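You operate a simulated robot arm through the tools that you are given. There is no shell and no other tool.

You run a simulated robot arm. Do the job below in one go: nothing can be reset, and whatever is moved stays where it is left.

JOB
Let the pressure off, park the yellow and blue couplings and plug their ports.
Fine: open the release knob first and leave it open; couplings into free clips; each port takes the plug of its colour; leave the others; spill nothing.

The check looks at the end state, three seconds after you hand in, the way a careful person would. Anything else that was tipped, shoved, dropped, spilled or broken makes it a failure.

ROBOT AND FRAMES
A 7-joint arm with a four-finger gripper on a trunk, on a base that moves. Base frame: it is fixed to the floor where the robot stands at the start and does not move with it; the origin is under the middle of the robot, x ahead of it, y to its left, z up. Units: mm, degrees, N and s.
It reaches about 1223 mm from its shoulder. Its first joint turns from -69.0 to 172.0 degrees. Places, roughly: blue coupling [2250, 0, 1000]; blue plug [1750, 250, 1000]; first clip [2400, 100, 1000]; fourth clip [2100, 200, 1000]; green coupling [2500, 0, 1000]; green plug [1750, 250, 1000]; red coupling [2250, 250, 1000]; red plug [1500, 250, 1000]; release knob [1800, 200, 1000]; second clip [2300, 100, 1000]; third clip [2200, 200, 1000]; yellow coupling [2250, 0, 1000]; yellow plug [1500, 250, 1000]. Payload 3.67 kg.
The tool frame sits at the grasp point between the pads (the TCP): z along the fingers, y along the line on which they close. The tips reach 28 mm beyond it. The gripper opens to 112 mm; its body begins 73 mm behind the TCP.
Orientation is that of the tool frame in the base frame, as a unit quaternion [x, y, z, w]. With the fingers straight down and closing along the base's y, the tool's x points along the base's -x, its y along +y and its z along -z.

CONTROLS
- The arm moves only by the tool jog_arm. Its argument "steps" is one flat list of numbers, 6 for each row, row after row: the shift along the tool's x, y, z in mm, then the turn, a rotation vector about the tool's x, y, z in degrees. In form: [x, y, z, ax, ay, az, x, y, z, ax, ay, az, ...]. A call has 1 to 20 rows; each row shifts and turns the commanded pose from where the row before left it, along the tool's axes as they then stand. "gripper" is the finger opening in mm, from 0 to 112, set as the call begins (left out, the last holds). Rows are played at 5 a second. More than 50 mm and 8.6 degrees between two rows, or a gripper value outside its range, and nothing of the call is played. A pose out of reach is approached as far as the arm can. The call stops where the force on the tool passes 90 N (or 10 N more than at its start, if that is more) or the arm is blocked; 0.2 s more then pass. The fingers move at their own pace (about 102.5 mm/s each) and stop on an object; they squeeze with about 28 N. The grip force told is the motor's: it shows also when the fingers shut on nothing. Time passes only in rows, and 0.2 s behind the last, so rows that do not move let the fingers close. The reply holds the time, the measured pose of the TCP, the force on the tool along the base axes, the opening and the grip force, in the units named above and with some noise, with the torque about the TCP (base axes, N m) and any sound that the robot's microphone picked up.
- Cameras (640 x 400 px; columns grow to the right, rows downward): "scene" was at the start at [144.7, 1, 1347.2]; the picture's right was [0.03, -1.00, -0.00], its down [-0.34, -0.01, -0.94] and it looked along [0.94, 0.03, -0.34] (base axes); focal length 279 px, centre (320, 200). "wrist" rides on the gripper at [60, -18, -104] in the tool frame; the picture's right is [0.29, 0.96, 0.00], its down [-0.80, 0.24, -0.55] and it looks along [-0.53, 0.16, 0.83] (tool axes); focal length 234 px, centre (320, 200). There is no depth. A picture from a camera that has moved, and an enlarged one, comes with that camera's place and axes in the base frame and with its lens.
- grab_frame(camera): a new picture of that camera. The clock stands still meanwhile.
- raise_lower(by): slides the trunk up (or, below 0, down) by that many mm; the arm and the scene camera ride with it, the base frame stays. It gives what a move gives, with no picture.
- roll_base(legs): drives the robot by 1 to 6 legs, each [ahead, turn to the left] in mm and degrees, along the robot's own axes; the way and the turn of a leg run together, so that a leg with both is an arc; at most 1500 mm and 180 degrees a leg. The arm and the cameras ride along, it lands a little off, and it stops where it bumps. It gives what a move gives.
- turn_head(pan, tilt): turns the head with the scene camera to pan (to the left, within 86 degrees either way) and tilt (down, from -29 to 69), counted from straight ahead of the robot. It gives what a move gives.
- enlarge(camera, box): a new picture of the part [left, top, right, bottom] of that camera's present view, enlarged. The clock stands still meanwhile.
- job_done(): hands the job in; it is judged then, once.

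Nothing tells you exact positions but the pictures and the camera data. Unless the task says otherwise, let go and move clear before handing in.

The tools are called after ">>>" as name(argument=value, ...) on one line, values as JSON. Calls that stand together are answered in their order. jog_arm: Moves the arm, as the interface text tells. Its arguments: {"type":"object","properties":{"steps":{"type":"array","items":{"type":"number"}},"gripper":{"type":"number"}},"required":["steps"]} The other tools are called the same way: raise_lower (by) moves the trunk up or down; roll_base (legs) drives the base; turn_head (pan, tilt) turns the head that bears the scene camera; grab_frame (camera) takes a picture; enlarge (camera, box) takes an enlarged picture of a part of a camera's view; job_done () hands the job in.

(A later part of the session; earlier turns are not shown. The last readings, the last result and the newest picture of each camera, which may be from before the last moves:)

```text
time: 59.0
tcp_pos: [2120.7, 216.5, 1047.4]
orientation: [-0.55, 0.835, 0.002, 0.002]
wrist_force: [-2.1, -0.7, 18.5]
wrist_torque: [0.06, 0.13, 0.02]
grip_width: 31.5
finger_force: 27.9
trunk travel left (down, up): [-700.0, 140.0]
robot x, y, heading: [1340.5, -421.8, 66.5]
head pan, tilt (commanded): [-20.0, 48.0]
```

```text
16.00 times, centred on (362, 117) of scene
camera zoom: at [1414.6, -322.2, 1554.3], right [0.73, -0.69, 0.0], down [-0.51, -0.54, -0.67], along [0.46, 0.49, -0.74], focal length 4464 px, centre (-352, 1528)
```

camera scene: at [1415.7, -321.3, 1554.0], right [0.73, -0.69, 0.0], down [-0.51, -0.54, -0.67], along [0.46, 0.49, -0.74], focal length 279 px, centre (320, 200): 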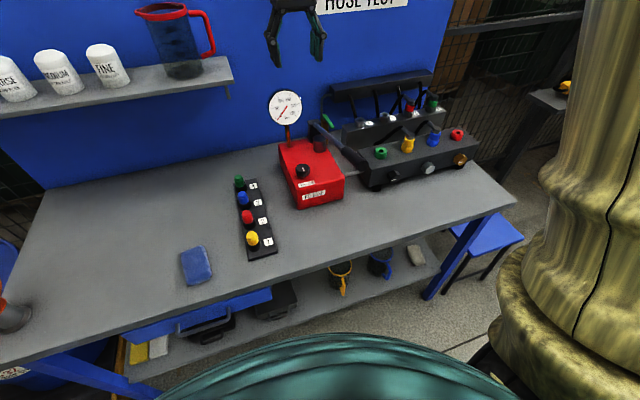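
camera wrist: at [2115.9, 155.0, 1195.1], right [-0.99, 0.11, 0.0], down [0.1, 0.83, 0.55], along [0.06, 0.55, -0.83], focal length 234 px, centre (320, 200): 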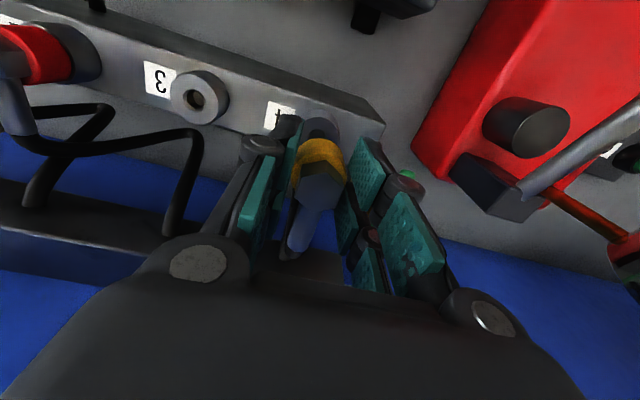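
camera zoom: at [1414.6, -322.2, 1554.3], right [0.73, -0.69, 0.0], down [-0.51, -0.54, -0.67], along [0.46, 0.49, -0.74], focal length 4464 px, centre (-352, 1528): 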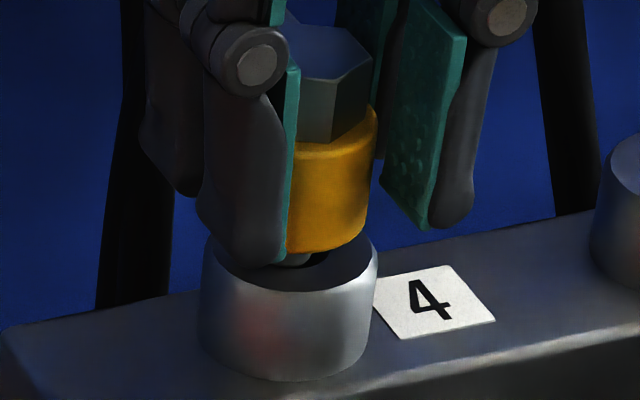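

Still on the rim. I will do a careful light-touch search around this spot, reading the force after each try. The first try is about 0.8 mm forward and 1.2 mm left.

>>> jog_arm(steps=[0, 0, -7, 0, 0, 0, 0.8, 1.2, 0, 0, 0, 0, 0, 0, 2, 0, 0, 0, 0, 0, 2, 0, 0, 0, 0, 0, 1.5, 0, 0, 0])

>>> enlarge(camera="scene", box=[356, 113, 368, 121])

```text
time: 60.2
tcp_pos: [2120.1, 217.8, 1047.3]
orientation: [-0.55, 0.835, 0.0, 0.0]
wrist_force: [1.7, -0.1, 7.2]
wrist_torque: [0.07, -0.04, -0.04]
grip_width: 31.7
finger_force: 28.0
trunk travel left (down, up): [-700.0, 140.0]
robot x, y, heading: [1337.7, -420.9, 66.3]
head pan, tilt (commanded): [-20.0, 48.0]
```

```text
16.00 times, centred on (362, 117) of scene
camera zoom: at [1416.3, -321.3, 1554.1], right [0.73, -0.69, 0.0], down [-0.51, -0.54, -0.67], along [0.46, 0.49, -0.74], focal length 4464 px, centre (-352, 1528)
```

zoom: 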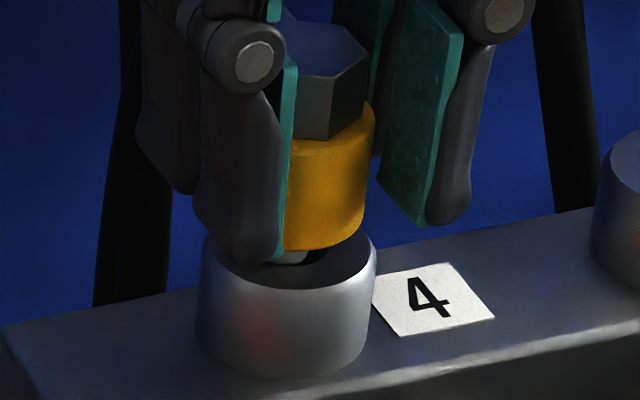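

The image shows that pressing makes the tool drift left and forward. I will keep a light press and drag slowly to the right in small steps, letting the stem find the hole.

>>> jog_arm(steps=[0, 0, 0.5, 0, 0, 0, 0, -0.7, 0, 0, 0, 0, 0, -0.7, 0, 0, 0, 0, 0, -0.7, 0, 0, 0, 0])

>>> jog_arm(steps=[0, -0.7, 0, 0, 0, 0, 0, -0.7, 0, 0, 0, 0])

>>> enlarge(camera="scene", box=[356, 113, 368, 121])

```text
time: 61.2
tcp_pos: [2120.8, 217.1, 1047.8]
orientation: [-0.551, 0.834, 0.0, 0.0]
wrist_force: [-3.7, 3.2, 13.4]
wrist_torque: [0.22, 0.2, 0.0]
grip_width: 31.5
finger_force: 28.1
trunk travel left (down, up): [-700.0, 140.0]
robot x, y, heading: [1341.9, -419.9, 66.6]
head pan, tilt (commanded): [-20.0, 48.0]
```

```text
time: 61.8
tcp_pos: [2123.2, 215.0, 1047.5]
orientation: [-0.55, 0.835, 0.001, 0.0]
wrist_force: [-4.6, 1.6, 12.7]
wrist_torque: [0.08, 0.19, 0.01]
grip_width: 31.6
finger_force: 28.2
trunk travel left (down, up): [-700.0, 140.0]
robot x, y, heading: [1342.2, -422.7, 66.4]
head pan, tilt (commanded): [-20.0, 48.0]
```

```text
16.00 times, centred on (362, 117) of scene
camera zoom: at [1414.7, -321.4, 1554.1], right [0.73, -0.69, 0.0], down [-0.51, -0.54, -0.67], along [0.46, 0.49, -0.74], focal length 4464 px, centre (-352, 1528)
```

zoom: 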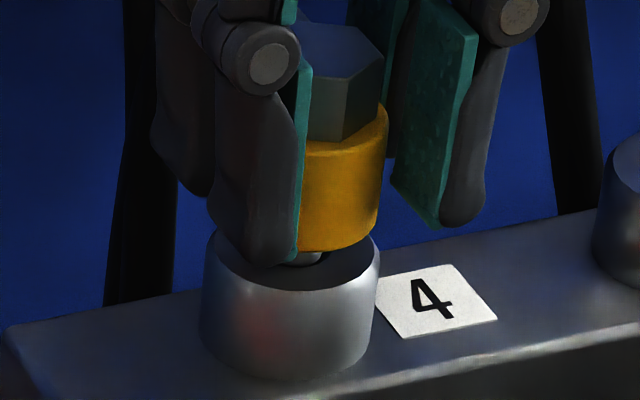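

>>> jog_arm(steps=[-0.7, -0.3, 0, 0, 0, 0, -0.7, -0.3, 0, 0, 0, 0])

>>> jog_arm(steps=[-0.7, -0.3, 0, 0, 0, 0, -0.7, -0.2, 0, 0, 0, 0])

>>> enlarge(camera="scene", box=[356, 113, 368, 121])

```text
time: 62.4
tcp_pos: [2123.7, 216.7, 1047.2]
orientation: [-0.55, 0.835, 0.001, 0.0]
wrist_force: [-3.8, -1.8, 13.9]
wrist_torque: [-0.12, 0.19, 0.0]
grip_width: 31.6
finger_force: 27.9
trunk travel left (down, up): [-700.0, 140.0]
robot x, y, heading: [1339.3, -422.8, 66.5]
head pan, tilt (commanded): [-20.0, 48.0]
```

```text
time: 63.0
tcp_pos: [2127.1, 219.0, 1043.9]
orientation: [-0.55, 0.835, 0.0, -0.002]
wrist_force: [-1.6, 1.3, -2.2]
wrist_torque: [0.06, 0.15, 0.03]
grip_width: 31.6
finger_force: 27.8
trunk travel left (down, up): [-700.0, 140.0]
robot x, y, heading: [1338.0, -423.9, 66.6]
head pan, tilt (commanded): [-20.0, 48.0]
```

```text
16.00 times, centred on (362, 117) of scene
camera zoom: at [1418.2, -319.5, 1553.4], right [0.73, -0.69, 0.0], down [-0.51, -0.54, -0.67], along [0.46, 0.48, -0.74], focal length 4464 px, centre (-352, 1528)
```

zoom: 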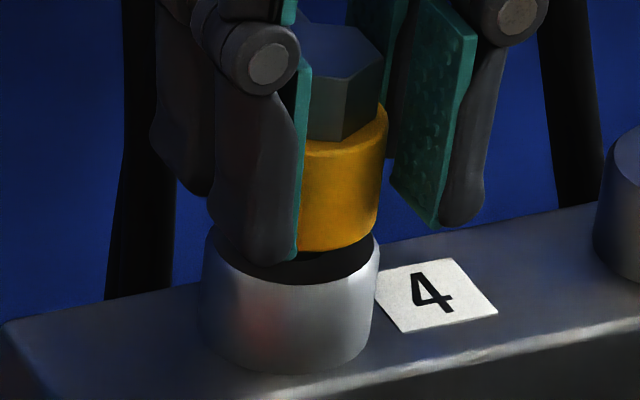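

It dropped in: z fell to 1044 and the force vanished. Now I will lower it until it seats.

>>> jog_arm(steps=[0, 0, 2, 0, 0, 0, 0, 0, 2, 0, 0, 0])

>>> jog_arm(steps=[0, 0, 2, 0, 0, 0, 0, 0, 1, 0, 0, 0])

>>> enlarge(camera="scene", box=[356, 111, 368, 123])

```text
time: 63.6
tcp_pos: [2126.0, 217.2, 1041.4]
orientation: [-0.55, 0.835, -0.001, -0.001]
wrist_force: [-0.1, 0.1, -0.5]
wrist_torque: [-0.04, 0.02, 0.0]
grip_width: 31.5
finger_force: 27.8
trunk travel left (down, up): [-700.0, 140.0]
robot x, y, heading: [1339.5, -423.4, 66.2]
head pan, tilt (commanded): [-20.0, 48.0]
```

```text
time: 64.2
tcp_pos: [2126.9, 217.9, 1038.7]
orientation: [-0.55, 0.835, 0.001, -0.001]
wrist_force: [-0.5, -0.8, -3.6]
wrist_torque: [-0.04, 0.03, 0.01]
grip_width: 31.5
finger_force: 27.9
trunk travel left (down, up): [-700.0, 140.0]
robot x, y, heading: [1343.4, -425.9, 66.5]
head pan, tilt (commanded): [-20.0, 48.0]
```

```text
16.00 times, centred on (362, 117) of scene
camera zoom: at [1417.1, -320.5, 1553.8], right [0.73, -0.69, 0.0], down [-0.51, -0.54, -0.67], along [0.46, 0.49, -0.74], focal length 4464 px, centre (-352, 1528)
```

zoom: 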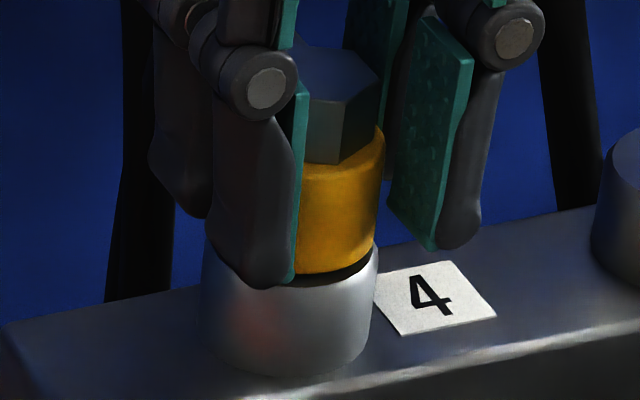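

>>> jog_arm(steps=[0, 0, 1.5, 0, 0, 0, 0, 0, 1.5, 0, 0, 0])

>>> enlarge(camera="scene", box=[356, 111, 368, 123])

```text
time: 64.8
tcp_pos: [2127.2, 218.1, 1037.9]
orientation: [-0.549, 0.836, 0.001, 0.001]
wrist_force: [1.9, 1.0, 7.5]
wrist_torque: [0.16, -0.17, -0.04]
grip_width: 31.5
finger_force: 28.0
trunk travel left (down, up): [-700.0, 140.0]
robot x, y, heading: [1340.4, -421.7, 66.8]
head pan, tilt (commanded): [-20.0, 48.0]
```

```text
16.00 times, centred on (362, 117) of scene
camera zoom: at [1416.3, -321.2, 1554.2], right [0.73, -0.69, 0.0], down [-0.51, -0.54, -0.67], along [0.46, 0.49, -0.74], focal length 4464 px, centre (-352, 1528)
```

zoom: 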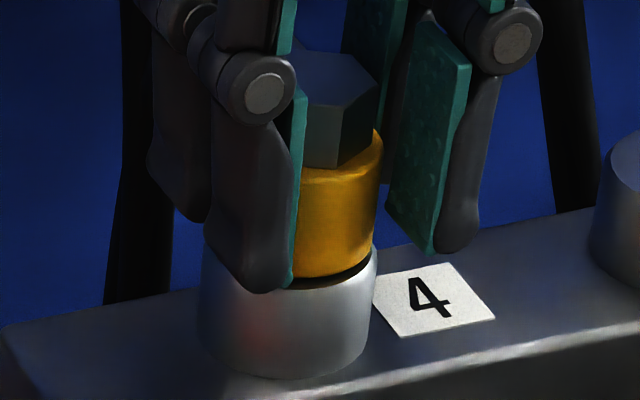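

It has seated, with contact at z≈1037.5. I will press 1 mm more to be sure, then open the fingers a little and look.

>>> jog_arm(steps=[0, 0, 1, 0, 0, 0, 0, 0, 0, 0, 0, 0])

>>> jog_arm(steps=[0, 0, -1, 0, 0, 0, 0, 0, 0, 0, 0, 0], gripper=60)

>>> enlarge(camera="scene", box=[350, 90, 420, 130])

```text
time: 65.4
tcp_pos: [2125.0, 217.8, 1037.4]
orientation: [-0.55, 0.835, 0.001, 0.001]
wrist_force: [6.8, 3.8, 18.3]
wrist_torque: [0.4, -0.34, -0.06]
grip_width: 31.5
finger_force: 27.8
trunk travel left (down, up): [-700.0, 140.0]
robot x, y, heading: [1338.8, -423.3, 66.5]
head pan, tilt (commanded): [-20.0, 48.0]
```

```text
time: 66.0
tcp_pos: [2126.0, 218.7, 1036.3]
orientation: [-0.55, 0.835, 0.0, -0.001]
wrist_force: [0.4, -0.4, 0.3]
wrist_torque: [0.0, 0.04, -0.02]
grip_width: 60.1
finger_force: 0.1
trunk travel left (down, up): [-700.0, 140.0]
robot x, y, heading: [1340.6, -421.5, 66.7]
head pan, tilt (commanded): [-20.0, 48.0]
```

```text
9.14 times, centred on (385, 110) of scene
camera zoom: at [1416.4, -320.6, 1553.9], right [0.73, -0.69, 0.0], down [-0.51, -0.54, -0.67], along [0.46, 0.49, -0.74], focal length 2551 px, centre (-274, 1023)
```

zoom: 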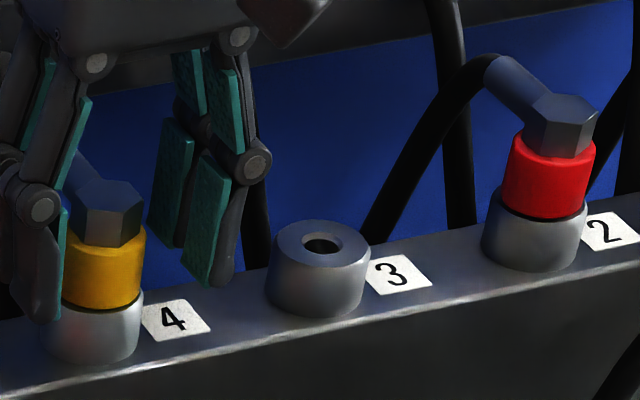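

The yellow coupling sits in clip 4 just as red does in clip 2. I will lift straight off and then measure clip 3 and the blue coupling relative to this known axis.

>>> jog_arm(steps=[0, 0, -20, 0, 0, 0, 0, 0, -30, 0, 0, 0, 0, 0, -40, 0, 0, 0, 0, 0, -40, 0, 0, 0, 0, 0, -20, 0, 0, 0])

>>> grab_frame(camera="wrist")

>>> enlarge(camera="scene", box=[310, 70, 490, 190])

```text
time: 67.2
tcp_pos: [2126.6, 217.6, 1187.2]
orientation: [-0.55, 0.835, 0.0, 0.0]
wrist_force: [-0.1, -0.2, 0.2]
wrist_torque: [-0.02, 0.0, 0.0]
grip_width: 60.1
finger_force: 0.1
trunk travel left (down, up): [-700.0, 140.0]
robot x, y, heading: [1341.6, -419.1, 66.2]
head pan, tilt (commanded): [-20.0, 48.0]
```

```text
taken
camera wrist: at [2119.1, 155.4, 1289.4], right [-0.99, 0.11, 0.0], down [0.1, 0.83, 0.55], along [0.06, 0.55, -0.83], focal length 234 px, centre (320, 200)
```

wrist: 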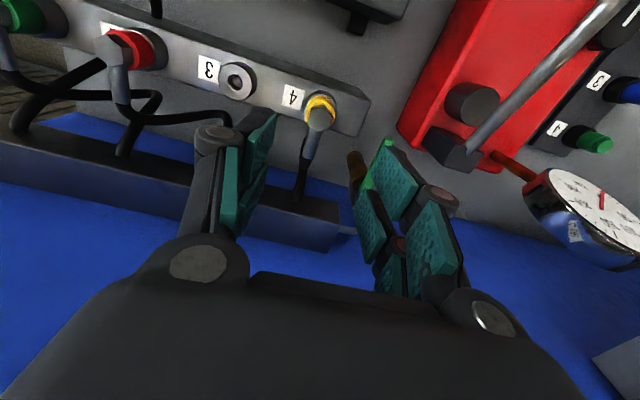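

```text
3.33 times, centred on (400, 130) of scene
camera zoom: at [1416.8, -320.8, 1553.9], right [0.73, -0.69, 0.0], down [-0.51, -0.54, -0.67], along [0.46, 0.49, -0.74], focal length 930 px, centre (53, 433)
```

zoom: 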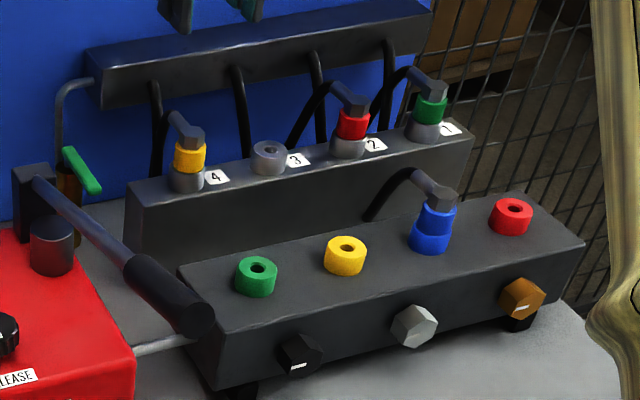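

>>> enlarge(camera="wrist", box=[200, 50, 360, 150])

>>> enlarge(camera="scene", box=[350, 90, 410, 130])

```text
4.00 times, centred on (280, 100) of wrist
camera zoom: at [2119.1, 155.4, 1289.4], right [-0.99, 0.11, 0.0], down [0.1, 0.83, 0.55], along [0.06, 0.55, -0.83], focal length 937 px, centre (480, 600)
```

zoom: 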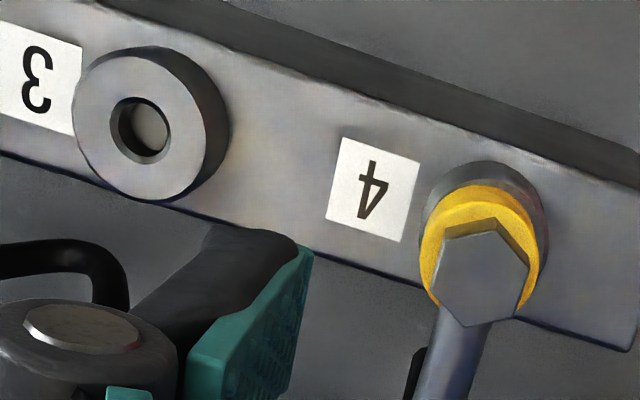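

```text
10.00 times, centred on (380, 110) of scene
camera zoom: at [1416.8, -320.8, 1553.9], right [0.73, -0.69, 0.0], down [-0.51, -0.54, -0.67], along [0.46, 0.49, -0.74], focal length 2790 px, centre (-280, 1100)
```

zoom: 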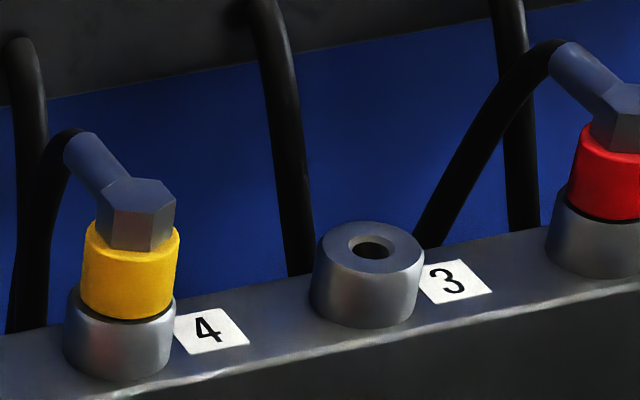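

Calibrated: the yellow coupling sits exactly on the tool axis at clip 4, and clip 3 is about 98.5 mm to the right of it. Now I will go over the blue coupling.

>>> jog_arm(steps=[33.2, -37.3, 0, 0, 0, 0, 33.2, -37.3, 0, 0, 0, 0, 33.2, -37.3, 0, 0, 0, 0, 33.2, -37.3, 0, 0, 0, 0, 33.3, -37.3, 0, 0, 0, 0, 0, 0, 40, 0, 0, 0, 0, 0, 40, 0, 0, 0], gripper=64)

>>> enlarge(camera="wrist", box=[240, 70, 400, 220])

>>> grab_frame(camera="wrist")

```text
time: 68.8
tcp_pos: [2233.6, -10.0, 1107.1]
orientation: [-0.55, 0.835, 0.001, 0.0]
wrist_force: [0.1, -0.7, 0.9]
wrist_torque: [0.02, -0.02, 0.02]
grip_width: 64.0
finger_force: 0.0
trunk travel left (down, up): [-700.0, 140.0]
robot x, y, heading: [1340.1, -423.5, 66.6]
head pan, tilt (commanded): [-20.0, 48.0]
```

```text
2.67 times, centred on (320, 145) of wrist
camera zoom: at [2226.5, -72.0, 1209.2], right [-0.99, 0.11, 0.0], down [0.1, 0.83, 0.55], along [0.06, 0.55, -0.83], focal length 624 px, centre (320, 347)
```

zoom: 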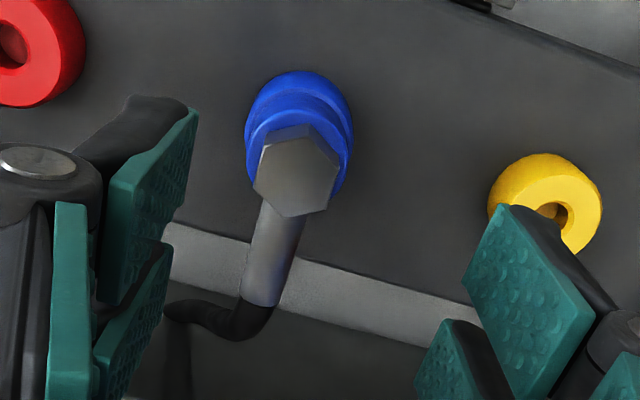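

```text
taken
camera wrist: at [2226.5, -72.0, 1209.2], right [-0.99, 0.11, 0.0], down [0.1, 0.83, 0.55], along [0.06, 0.55, -0.83], focal length 234 px, centre (320, 200)
```

wrist: 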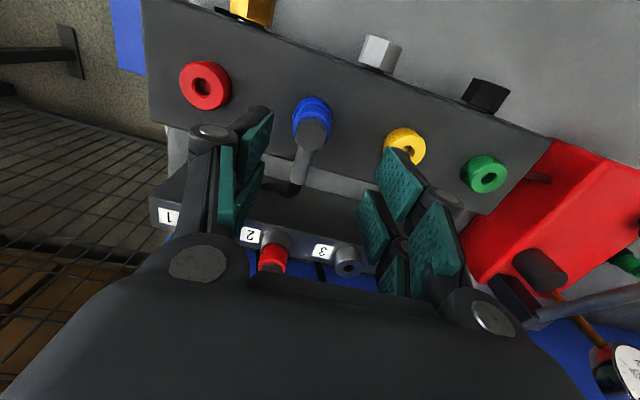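

Blue is about 7.5 mm further right than expected. I will correct, lower so the tips sit beside the coupling ring, and check.

>>> jog_arm(steps=[1.5, -7.5, 20, 0, 0, 0, 0, 0, 25, 0, 0, 0])

>>> enlarge(camera="wrist", box=[240, 90, 400, 240])

>>> enlarge(camera="scene", box=[405, 90, 465, 150])

```text
time: 69.4
tcp_pos: [2237.9, -14.2, 1060.3]
orientation: [-0.55, 0.835, 0.0, -0.001]
wrist_force: [-0.3, -0.2, -0.6]
wrist_torque: [-0.03, 0.01, -0.01]
grip_width: 63.7
finger_force: 0.0
trunk travel left (down, up): [-700.0, 140.0]
robot x, y, heading: [1335.6, -421.0, 66.3]
head pan, tilt (commanded): [-20.0, 48.0]
```

```text
2.67 times, centred on (320, 165) of wrist
camera zoom: at [2231.8, -75.3, 1163.8], right [-0.99, 0.11, 0.0], down [0.1, 0.83, 0.55], along [0.06, 0.55, -0.83], focal length 624 px, centre (320, 293)
```

zoom: 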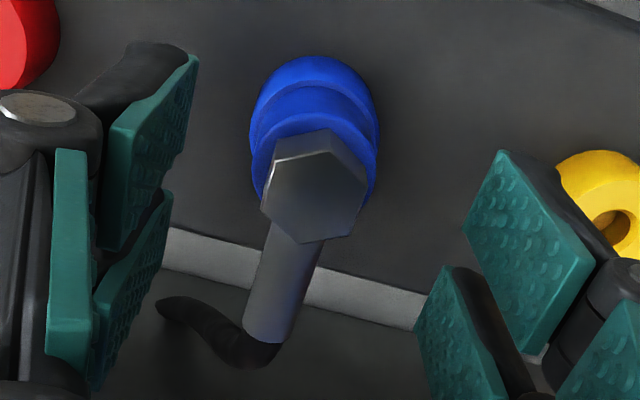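

```text
6.67 times, centred on (435, 120) of scene
camera zoom: at [1418.1, -320.5, 1553.9], right [0.73, -0.69, 0.0], down [-0.51, -0.54, -0.67], along [0.46, 0.49, -0.74], focal length 1860 px, centre (-447, 733)
```

zoom: 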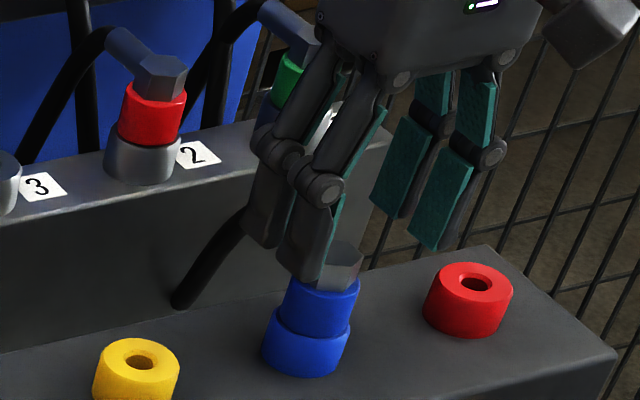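

Blue is centred. I will lower to grip height and close, reading side forces.

>>> jog_arm(steps=[-0.5, 0, 20, 0, 0, 0, 0, 0, 16, 0, 0, 0], gripper=60)

>>> jog_arm(steps=[0, 0, 0, 0, 0, 0, 0, 0, 0, 0, 0, 0, 0, 0, 0, 0, 0, 0], gripper=20)

>>> enlarge(camera="scene", box=[405, 90, 465, 150])

```text
time: 70.0
tcp_pos: [2237.5, -11.3, 1024.7]
orientation: [-0.55, 0.835, 0.0, 0.001]
wrist_force: [0.0, 0.7, 0.0]
wrist_torque: [-0.02, -0.01, -0.01]
grip_width: 59.9
finger_force: 0.0
trunk travel left (down, up): [-700.0, 140.0]
robot x, y, heading: [1341.7, -419.6, 66.3]
head pan, tilt (commanded): [-20.0, 48.0]
```

```text
time: 70.8
tcp_pos: [2239.6, -11.9, 1025.6]
orientation: [-0.55, 0.835, 0.0, -0.001]
wrist_force: [2.1, 0.3, 5.2]
wrist_torque: [0.08, -0.06, -0.06]
grip_width: 31.5
finger_force: 27.4
trunk travel left (down, up): [-700.0, 140.0]
robot x, y, heading: [1337.2, -422.4, 66.7]
head pan, tilt (commanded): [-20.0, 48.0]
```

```text
6.67 times, centred on (435, 120) of scene
camera zoom: at [1416.8, -321.1, 1554.0], right [0.73, -0.69, 0.0], down [-0.51, -0.54, -0.67], along [0.46, 0.49, -0.74], focal length 1860 px, centre (-447, 733)
```

zoom: 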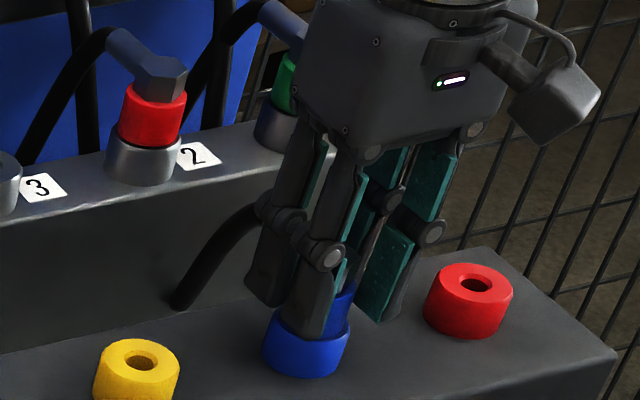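

Blue is gripped at 31.5 mm with almost no side load. I will lift it straight up and check it is free.

>>> jog_arm(steps=[0, 0, -5, 0, 0, 0, 0, 0, -10, 0, 0, 0, 0, 0, -20, 0, 0, 0, 0, 0, -25, 0, 0, 0, 0, 0, -25, 0, 0, 0])

>>> enlarge(camera="scene", box=[395, 60, 475, 150])

```text
time: 72.0
tcp_pos: [2238.2, -12.2, 1111.4]
orientation: [-0.55, 0.835, 0.0, 0.0]
wrist_force: [-0.3, 0.8, -0.8]
wrist_torque: [0.01, -0.04, 0.01]
grip_width: 31.5
finger_force: 27.7
trunk travel left (down, up): [-700.0, 140.0]
robot x, y, heading: [1342.7, -422.2, 66.7]
head pan, tilt (commanded): [-20.0, 48.0]
```

```text
4.44 times, centred on (435, 105) of scene
camera zoom: at [1415.5, -321.2, 1554.0], right [0.73, -0.69, 0.0], down [-0.51, -0.54, -0.67], along [0.46, 0.49, -0.74], focal length 1240 px, centre (-191, 622)
```

zoom: 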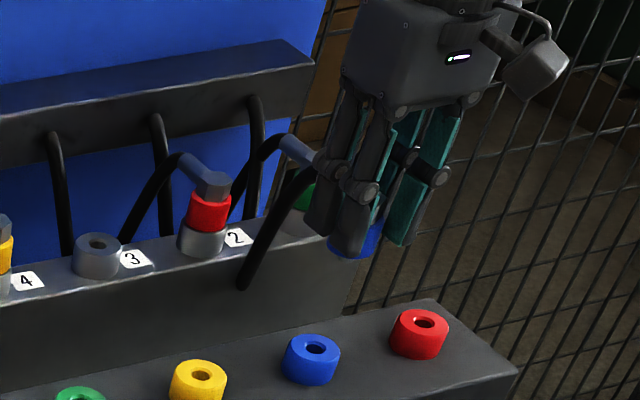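

Blue is free. I will move it left first, then back over clip 3, staying clear of the red coupling.

>>> jog_arm(steps=[0, 47.5, 0, 0, 0, 0, 0, 47.5, 0, 0, 0, 0, -42, 0, 0, 0, 0, 0, -42, 0, 0, 0, 0, 0, -42, 0, 0, 0, 0, 0, -42, 0, 0, 0, 0, 0, 0, 0, 20, 0, 0, 0])

>>> enlarge(camera="wrist", box=[270, 90, 370, 190])

>>> enlarge(camera="scene", box=[350, 80, 420, 130])

```text
time: 73.6
tcp_pos: [2218.5, 177.7, 1088.6]
orientation: [-0.55, 0.835, 0.001, -0.001]
wrist_force: [0.5, -0.2, -1.2]
wrist_torque: [0.02, -0.01, -0.04]
grip_width: 31.7
finger_force: 28.0
trunk travel left (down, up): [-700.0, 140.0]
robot x, y, heading: [1340.7, -424.6, 66.4]
head pan, tilt (commanded): [-20.0, 48.0]
```

```text
4.00 times, centred on (320, 140) of wrist
camera zoom: at [2211.4, 116.8, 1192.4], right [-0.99, 0.11, 0.0], down [0.1, 0.83, 0.55], along [0.06, 0.55, -0.83], focal length 937 px, centre (320, 440)
```

zoom: 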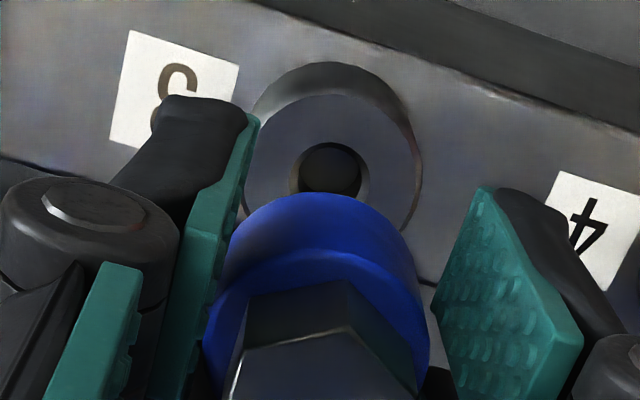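

```text
8.00 times, centred on (385, 105) of scene
camera zoom: at [1417.4, -321.3, 1554.0], right [0.73, -0.69, 0.0], down [-0.51, -0.54, -0.67], along [0.46, 0.49, -0.74], focal length 2232 px, centre (-200, 960)
```

zoom: 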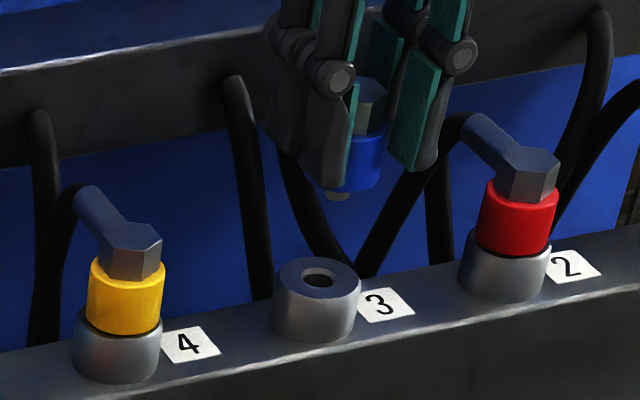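

By comparing with the clip 4 view, where I now know the true offset, clip 3's hole should be about 2.5 mm forward and 0.5 mm left. I will adjust and lower to just above contact.

>>> jog_arm(steps=[2.5, 0.5, 0, 0, 0, 0, 0, 0, 15, 0, 0, 0, 0, 0, 15, 0, 0, 0, 0, 0, 4, 0, 0, 0])

>>> enlarge(camera="scene", box=[373, 103, 393, 123])

>>> enlarge(camera="wrist", box=[280, 100, 360, 160])

```text
time: 74.6
tcp_pos: [2216.7, 175.9, 1054.3]
orientation: [-0.549, 0.836, -0.001, 0.0]
wrist_force: [0.6, 0.0, -1.5]
wrist_torque: [0.0, 0.0, -0.01]
grip_width: 31.5
finger_force: 27.7
trunk travel left (down, up): [-700.0, 140.0]
robot x, y, heading: [1337.2, -426.1, 66.6]
head pan, tilt (commanded): [-20.0, 48.0]
```

```text
16.00 times, centred on (383, 113) of scene
camera zoom: at [1417.1, -320.6, 1553.9], right [0.73, -0.69, 0.0], down [-0.51, -0.54, -0.67], along [0.46, 0.49, -0.74], focal length 4464 px, centre (-688, 1592)
```

zoom: 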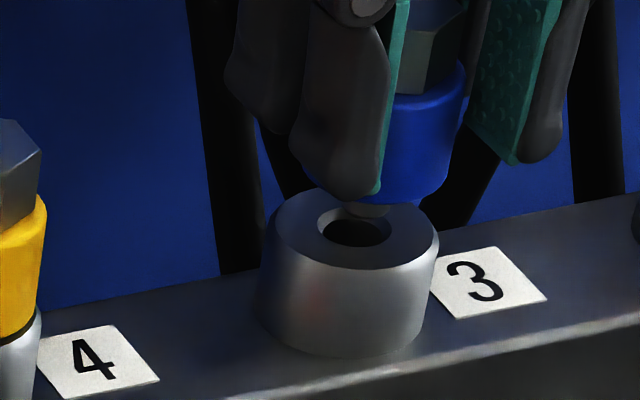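

```text
6.67 times, centred on (320, 130) of wrist
camera zoom: at [2209.7, 114.9, 1158.6], right [-0.99, 0.11, 0.0], down [0.1, 0.83, 0.55], along [0.06, 0.55, -0.83], focal length 1561 px, centre (320, 667)
```

zoom: 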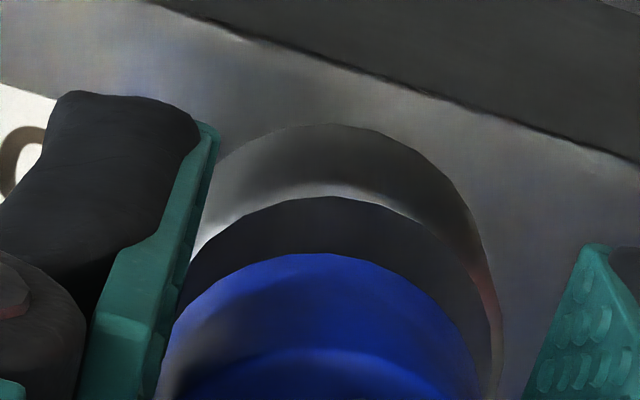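

Estimates scatter around zero offset, so I will try a light touch here.

>>> jog_arm(steps=[0, 0, 2, 0, 0, 0, 0, 0, 2, 0, 0, 0, 0, 0, 2, 0, 0, 0, 0, 0, 1, 0, 0, 0])

>>> enlarge(camera="scene", box=[373, 103, 393, 123])

```text
time: 75.6
tcp_pos: [2216.4, 177.5, 1048.3]
orientation: [-0.55, 0.835, 0.001, 0.0]
wrist_force: [0.5, 1.1, -1.2]
wrist_torque: [0.01, 0.02, 0.0]
grip_width: 31.6
finger_force: 28.2
trunk travel left (down, up): [-700.0, 140.0]
robot x, y, heading: [1339.4, -423.8, 66.6]
head pan, tilt (commanded): [-20.0, 48.0]
```

```text
16.00 times, centred on (383, 113) of scene
camera zoom: at [1417.2, -320.6, 1553.9], right [0.73, -0.69, 0.0], down [-0.51, -0.54, -0.67], along [0.46, 0.49, -0.74], focal length 4464 px, centre (-688, 1592)
```

zoom: 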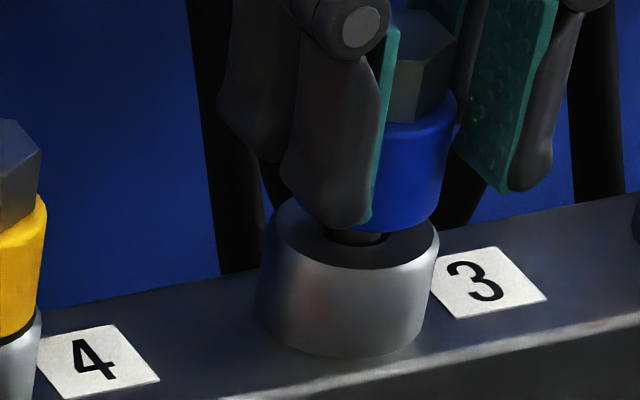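

No contact at a height where the rim would have been hit, so the stem has entered the hole. Continuing down slowly.

>>> jog_arm(steps=[0, 0, 2, 0, 0, 0, 0, 0, 2, 0, 0, 0])

>>> jog_arm(steps=[0, 0, 2, 0, 0, 0, 0, 0, 1, 0, 0, 0])

>>> enlarge(camera="scene", box=[373, 103, 393, 123])

```text
time: 76.2
tcp_pos: [2216.4, 177.3, 1046.3]
orientation: [-0.55, 0.835, 0.0, 0.0]
wrist_force: [-0.3, -0.6, -0.9]
wrist_torque: [-0.01, -0.02, 0.01]
grip_width: 31.4
finger_force: 28.1
trunk travel left (down, up): [-700.0, 140.0]
robot x, y, heading: [1339.5, -421.1, 66.3]
head pan, tilt (commanded): [-20.0, 48.0]
```

```text
time: 76.8
tcp_pos: [2216.9, 178.5, 1040.9]
orientation: [-0.549, 0.836, 0.0, -0.001]
wrist_force: [-0.4, -0.5, -3.3]
wrist_torque: [-0.04, 0.04, 0.01]
grip_width: 31.5
finger_force: 28.0
trunk travel left (down, up): [-700.0, 140.0]
robot x, y, heading: [1337.8, -422.4, 66.6]
head pan, tilt (commanded): [-20.0, 48.0]
```

```text
16.00 times, centred on (383, 113) of scene
camera zoom: at [1417.4, -320.5, 1553.9], right [0.73, -0.69, 0.0], down [-0.51, -0.54, -0.67], along [0.46, 0.49, -0.74], focal length 4464 px, centre (-688, 1592)
```

zoom: 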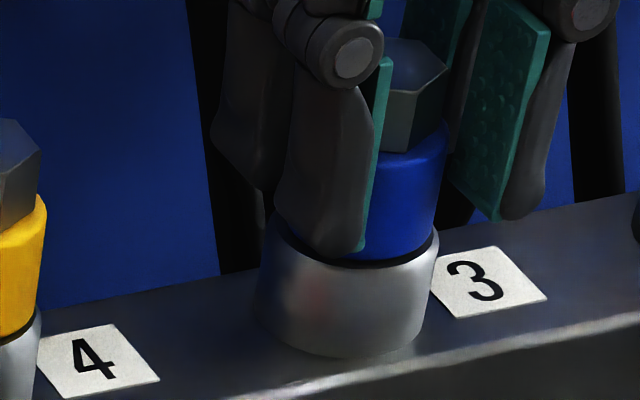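

Nearly seated. A bit more until it bottoms out.

>>> jog_arm(steps=[0, 0, 1.5, 0, 0, 0, 0, 0, 1.5, 0, 0, 0])

>>> jog_arm(steps=[0, 0, 1, 0, 0, 0, 0, 0, 0, 0, 0, 0])

>>> enlarge(camera="scene", box=[373, 103, 393, 123])

```text
time: 77.4
tcp_pos: [2216.4, 177.3, 1041.0]
orientation: [-0.549, 0.836, 0.0, 0.001]
wrist_force: [1.3, -0.8, 6.7]
wrist_torque: [0.12, -0.01, 0.01]
grip_width: 31.4
finger_force: 27.9
trunk travel left (down, up): [-700.0, 140.0]
robot x, y, heading: [1342.9, -423.9, 66.3]
head pan, tilt (commanded): [-20.0, 48.0]
```

```text
time: 78.0
tcp_pos: [2215.3, 176.0, 1040.2]
orientation: [-0.55, 0.835, 0.0, 0.001]
wrist_force: [7.1, 2.8, 17.3]
wrist_torque: [0.09, -0.15, -0.02]
grip_width: 31.7
finger_force: 27.7
trunk travel left (down, up): [-700.0, 140.0]
robot x, y, heading: [1341.9, -424.5, 66.7]
head pan, tilt (commanded): [-20.0, 48.0]
```

```text
16.00 times, centred on (383, 113) of scene
camera zoom: at [1415.6, -321.8, 1554.3], right [0.73, -0.69, 0.0], down [-0.51, -0.54, -0.67], along [0.46, 0.49, -0.74], focal length 4464 px, centre (-688, 1592)
```

zoom: 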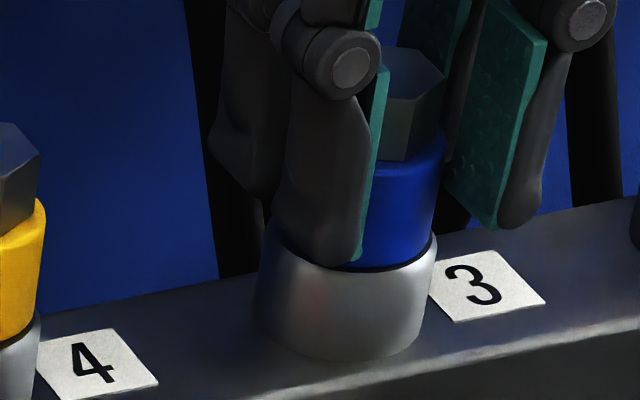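

Blue is seated in clip 3. I will release and lift clear.

>>> jog_arm(steps=[0, 0, -1.5, 0, 0, 0, 0, 0, 0, 0, 0, 0], gripper=60)

>>> jog_arm(steps=[0, 0, -20, 0, 0, 0, 0, 0, -40, 0, 0, 0, 0, 0, -50, 0, 0, 0, 0, 0, -50, 0, 0, 0, 0, 0, -50, 0, 0, 0])

>>> enlarge(camera="scene", box=[310, 60, 490, 190])

>>> grab_frame(camera="wrist")

```text
time: 78.6
tcp_pos: [2216.1, 178.0, 1038.8]
orientation: [-0.549, 0.836, 0.0, 0.0]
wrist_force: [-0.4, 0.0, 0.3]
wrist_torque: [-0.01, -0.02, 0.02]
grip_width: 59.8
finger_force: 0.1
trunk travel left (down, up): [-700.0, 140.0]
robot x, y, heading: [1338.4, -423.7, 66.5]
head pan, tilt (commanded): [-20.0, 48.0]
```

```text
time: 79.8
tcp_pos: [2216.2, 176.9, 1251.7]
orientation: [-0.55, 0.835, 0.0, -0.001]
wrist_force: [-0.3, -0.5, 0.4]
wrist_torque: [0.04, -0.06, -0.01]
grip_width: 60.2
finger_force: 0.0
trunk travel left (down, up): [-700.0, 140.0]
robot x, y, heading: [1341.2, -425.4, 66.4]
head pan, tilt (commanded): [-20.0, 48.0]
```

```text
3.08 times, centred on (400, 125) of scene
camera zoom: at [1415.7, -321.5, 1553.9], right [0.73, -0.69, 0.0], down [-0.51, -0.54, -0.67], along [0.46, 0.49, -0.74], focal length 858 px, centre (74, 431)
```

zoom: 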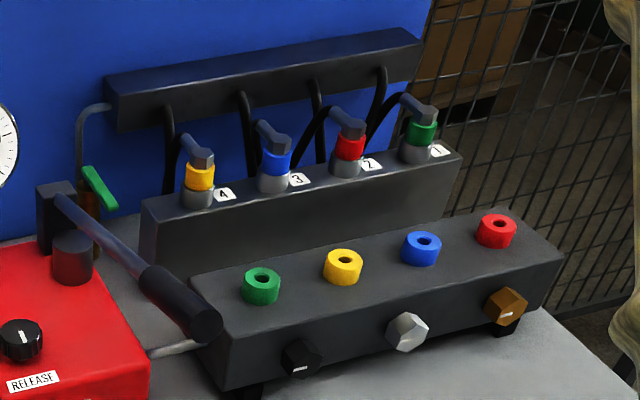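

```text
taken
camera wrist: at [2208.9, 114.8, 1354.0], right [-0.99, 0.11, 0.0], down [0.1, 0.83, 0.55], along [0.06, 0.55, -0.83], focal length 234 px, centre (320, 200)
```

wrist: 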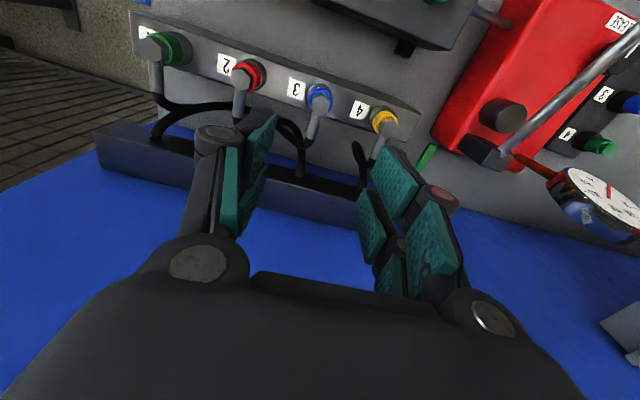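

All couplings are parked in clips: yellow in 4, blue in 3. Now the plugs. I will enlarge the tray view.

>>> enlarge(camera="scene", box=[220, 165, 290, 265])

>>> enlarge(camera="scene", box=[235, 185, 265, 255])

```text
4.00 times, centred on (255, 215) of scene
camera zoom: at [1415.7, -321.5, 1553.9], right [0.73, -0.69, 0.0], down [-0.51, -0.54, -0.67], along [0.46, 0.49, -0.74], focal length 1116 px, centre (580, 140)
```

zoom: 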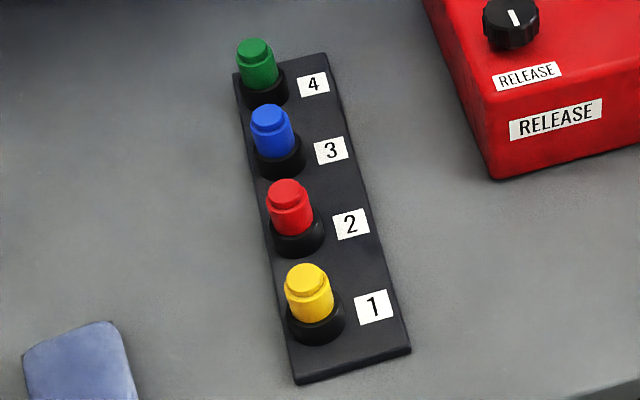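

```text
5.71 times, centred on (250, 220) of scene
camera zoom: at [1415.7, -321.5, 1553.9], right [0.73, -0.69, 0.0], down [-0.51, -0.54, -0.67], along [0.46, 0.49, -0.74], focal length 1594 px, centre (720, 86)
```

zoom: 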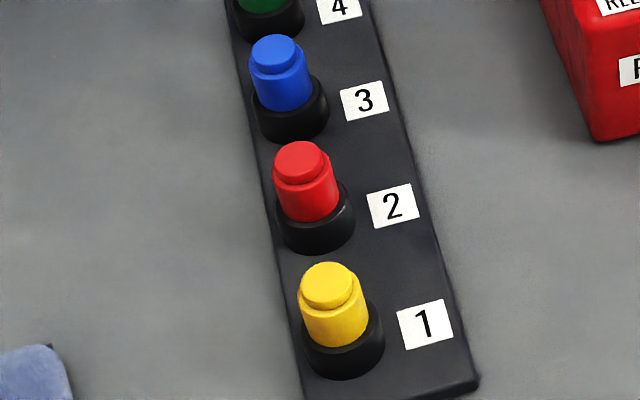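

Yellow plug at about (1587, 147) and blue at about (1658, 300), with tops near z 905. I will travel high over to the yellow plug.

>>> jog_arm(steps=[0, 0, -40, 0, 0, 0, 23, 47.2, 0, 0, 0, 0, 23, 47.2, 0, 0, 0, 0, 23, 47.2, 0, 0, 0, 0, 23, 47.2, 0, 0, 0, 0, 23, 47.2, 0, 0, 0, 0, 23, 47.2, 0, 0, 0, 0, 23, 47.2, 0, 0, 0, 0, 23, 47.2, 0, 0, 0, 0, 23, 47.2, 0, 0, 0, 0, 23, 47.2, 0, 0, 0, 0, 23, 47.2, 0, 0, 0, 0, 23, 46.8, 0, 0, 0, 0])

>>> grab_frame(camera="wrist")

>>> grab_frame(camera="scene")

```text
refused: row 2 steps farther than a row can; nothing moved
```

```text
taken
camera wrist: at [2208.9, 114.8, 1354.0], right [-0.99, 0.11, 0.0], down [0.1, 0.83, 0.55], along [0.06, 0.55, -0.83], focal length 234 px, centre (320, 200)
```

wrist: 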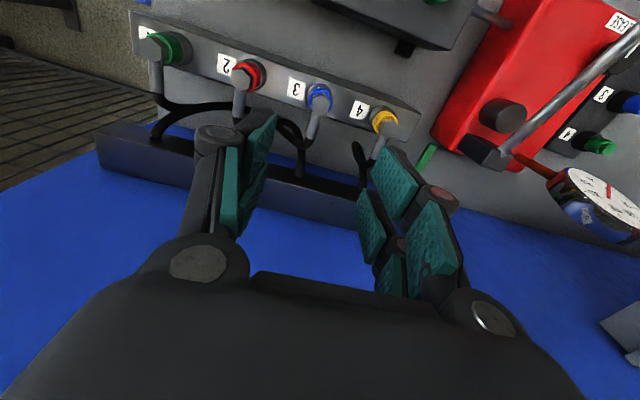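

```text
taken
camera scene: at [1415.7, -321.5, 1553.9], right [0.73, -0.69, 0.0], down [-0.51, -0.54, -0.67], along [0.46, 0.49, -0.74], focal length 279 px, centre (320, 200)
```

scene: 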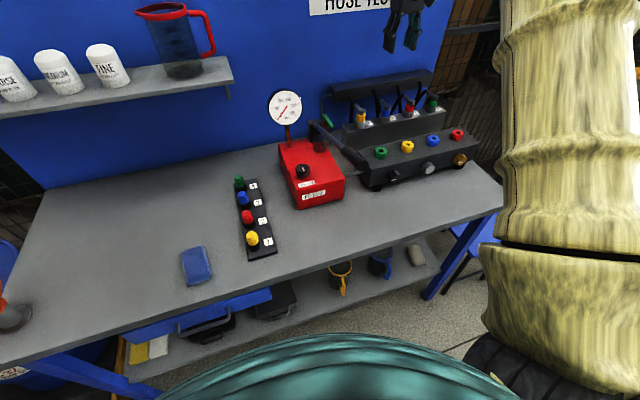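

The step was just over the limit, so I will use smaller rows.

>>> jog_arm(steps=[0, 0, -40, 0, 0, 0, 21.2, 43.5, 0, 0, 0, 0, 21.2, 43.5, 0, 0, 0, 0, 21.2, 43.5, 0, 0, 0, 0, 21.2, 43.5, 0, 0, 0, 0, 21.2, 43.5, 0, 0, 0, 0, 21.2, 43.5, 0, 0, 0, 0, 21.2, 43.5, 0, 0, 0, 0, 21.2, 43.5, 0, 0, 0, 0, 21.2, 43.5, 0, 0, 0, 0, 21.2, 43.5, 0, 0, 0, 0, 21.2, 43.5, 0, 0, 0, 0, 21.2, 43.5, 0, 0, 0, 0, 21.6, 44, 0, 0, 0, 0])

>>> grab_frame(camera="wrist")

>>> grab_frame(camera="scene")

```text
time: 82.8
tcp_pos: [1584.2, 148.1, 1292.2]
orientation: [-0.551, 0.835, 0.0, 0.001]
wrist_force: [0.0, 0.5, 0.8]
wrist_torque: [0.01, -0.05, -0.02]
grip_width: 60.2
finger_force: 0.1
trunk travel left (down, up): [-700.0, 140.0]
robot x, y, heading: [1335.9, -424.5, 66.5]
head pan, tilt (commanded): [-20.0, 48.0]
```

```text
taken
camera wrist: at [1576.5, 84.7, 1395.1], right [-0.99, 0.11, 0.0], down [0.09, 0.83, 0.55], along [0.06, 0.55, -0.83], focal length 234 px, centre (320, 200)
```

wrist: 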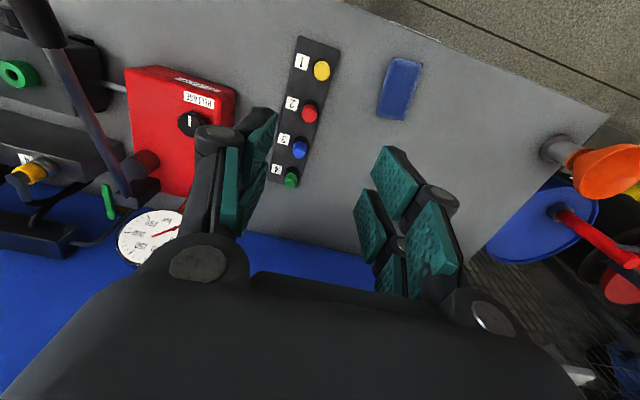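

```text
taken
camera scene: at [1413.7, -320.8, 1554.1], right [0.73, -0.69, 0.0], down [-0.51, -0.54, -0.67], along [0.46, 0.49, -0.74], focal length 279 px, centre (320, 200)
```

scene: 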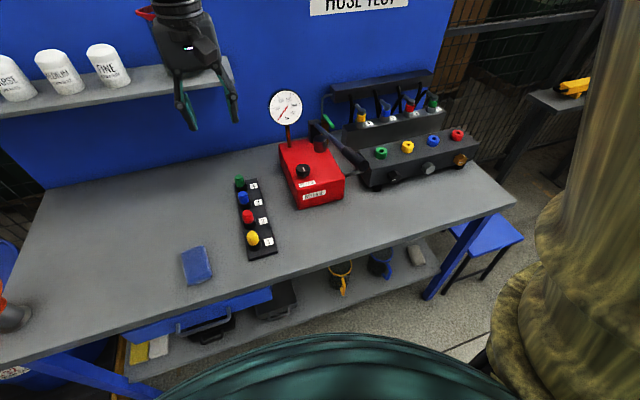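

The two views put the yellow plug top at about (1577, 124, 935). I will centre over it and descend partway.

>>> jog_arm(steps=[26, -4, 0, 0, 0, 0, 0, 0, 50, 0, 0, 0, 0, 0, 50, 0, 0, 0, 0, 0, 50, 0, 0, 0, 0, 0, 50, 0, 0, 0, 0, 0, 30, 0, 0, 0], gripper=70)

>>> enlarge(camera="wrist", box=[240, 50, 400, 200])

>>> enlarge(camera="scene", box=[210, 150, 300, 270])

```text
time: 84.2
tcp_pos: [1581.4, 122.4, 1061.0]
orientation: [-0.549, 0.836, 0.0, 0.0]
wrist_force: [-1.3, -0.5, 0.0]
wrist_torque: [-0.02, 0.01, 0.04]
grip_width: 69.8
finger_force: 0.0
trunk travel left (down, up): [-700.0, 140.0]
robot x, y, heading: [1340.6, -421.6, 66.3]
head pan, tilt (commanded): [-20.0, 48.0]
```

```text
2.67 times, centred on (320, 125) of wrist
camera zoom: at [1573.1, 59.9, 1163.4], right [-0.99, 0.11, 0.0], down [0.1, 0.83, 0.55], along [0.06, 0.55, -0.83], focal length 624 px, centre (320, 400)
```

zoom: 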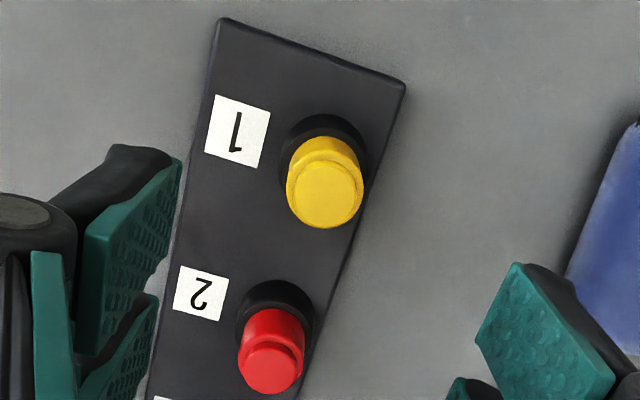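

```text
3.33 times, centred on (255, 210) of scene
camera zoom: at [1416.4, -320.2, 1554.0], right [0.73, -0.69, 0.0], down [-0.51, -0.54, -0.67], along [0.46, 0.49, -0.74], focal length 930 px, centre (537, 167)
```

zoom: 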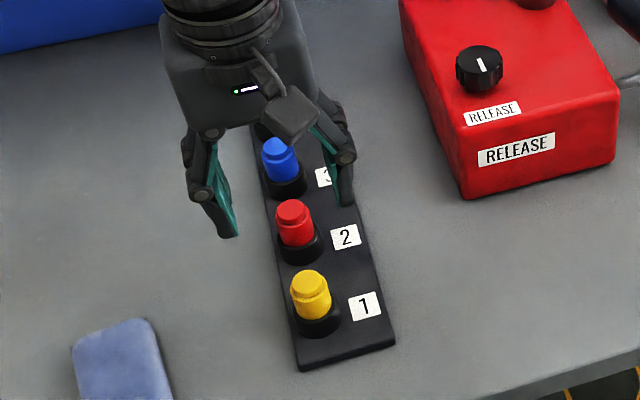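

The plug top is slightly to the left. I will correct by 4 mm and descend until the tips are just above the plug.

>>> jog_arm(steps=[1, 4, 0, 0, 0, 0, 0, 0, 40, 0, 0, 0, 0, 0, 45, 0, 0, 0], gripper=64)

>>> enlarge(camera="wrist", box=[240, 90, 400, 240])

>>> enlarge(camera="scene", box=[210, 170, 290, 270])

```text
time: 85.0
tcp_pos: [1576.0, 123.9, 973.1]
orientation: [-0.55, 0.835, 0.0, 0.0]
wrist_force: [-0.5, 0.5, 1.0]
wrist_torque: [-0.04, 0.01, -0.02]
grip_width: 64.0
finger_force: 0.0
trunk travel left (down, up): [-700.0, 140.0]
robot x, y, heading: [1343.4, -423.8, 66.6]
head pan, tilt (commanded): [-20.0, 48.0]
```

```text
2.67 times, centred on (320, 165) of wrist
camera zoom: at [1568.4, 60.7, 1076.7], right [-0.99, 0.11, 0.0], down [0.1, 0.83, 0.55], along [0.06, 0.55, -0.83], focal length 624 px, centre (320, 293)
```

zoom: 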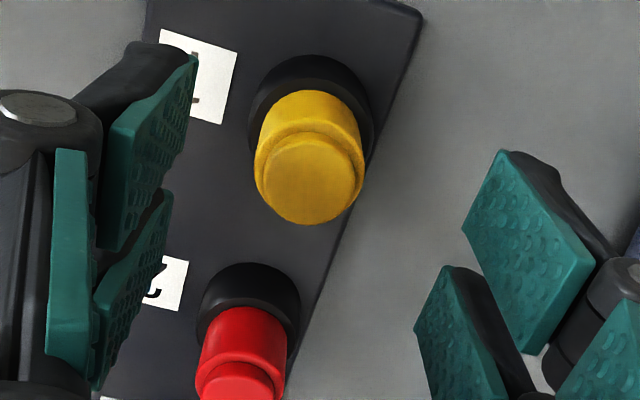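

```text
4.00 times, centred on (250, 220) of scene
camera zoom: at [1416.2, -319.5, 1554.0], right [0.73, -0.69, 0.0], down [-0.51, -0.54, -0.67], along [0.46, 0.48, -0.74], focal length 1116 px, centre (600, 120)
```

zoom: 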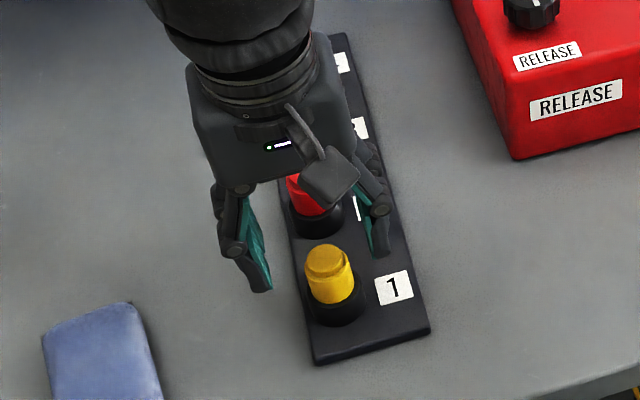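

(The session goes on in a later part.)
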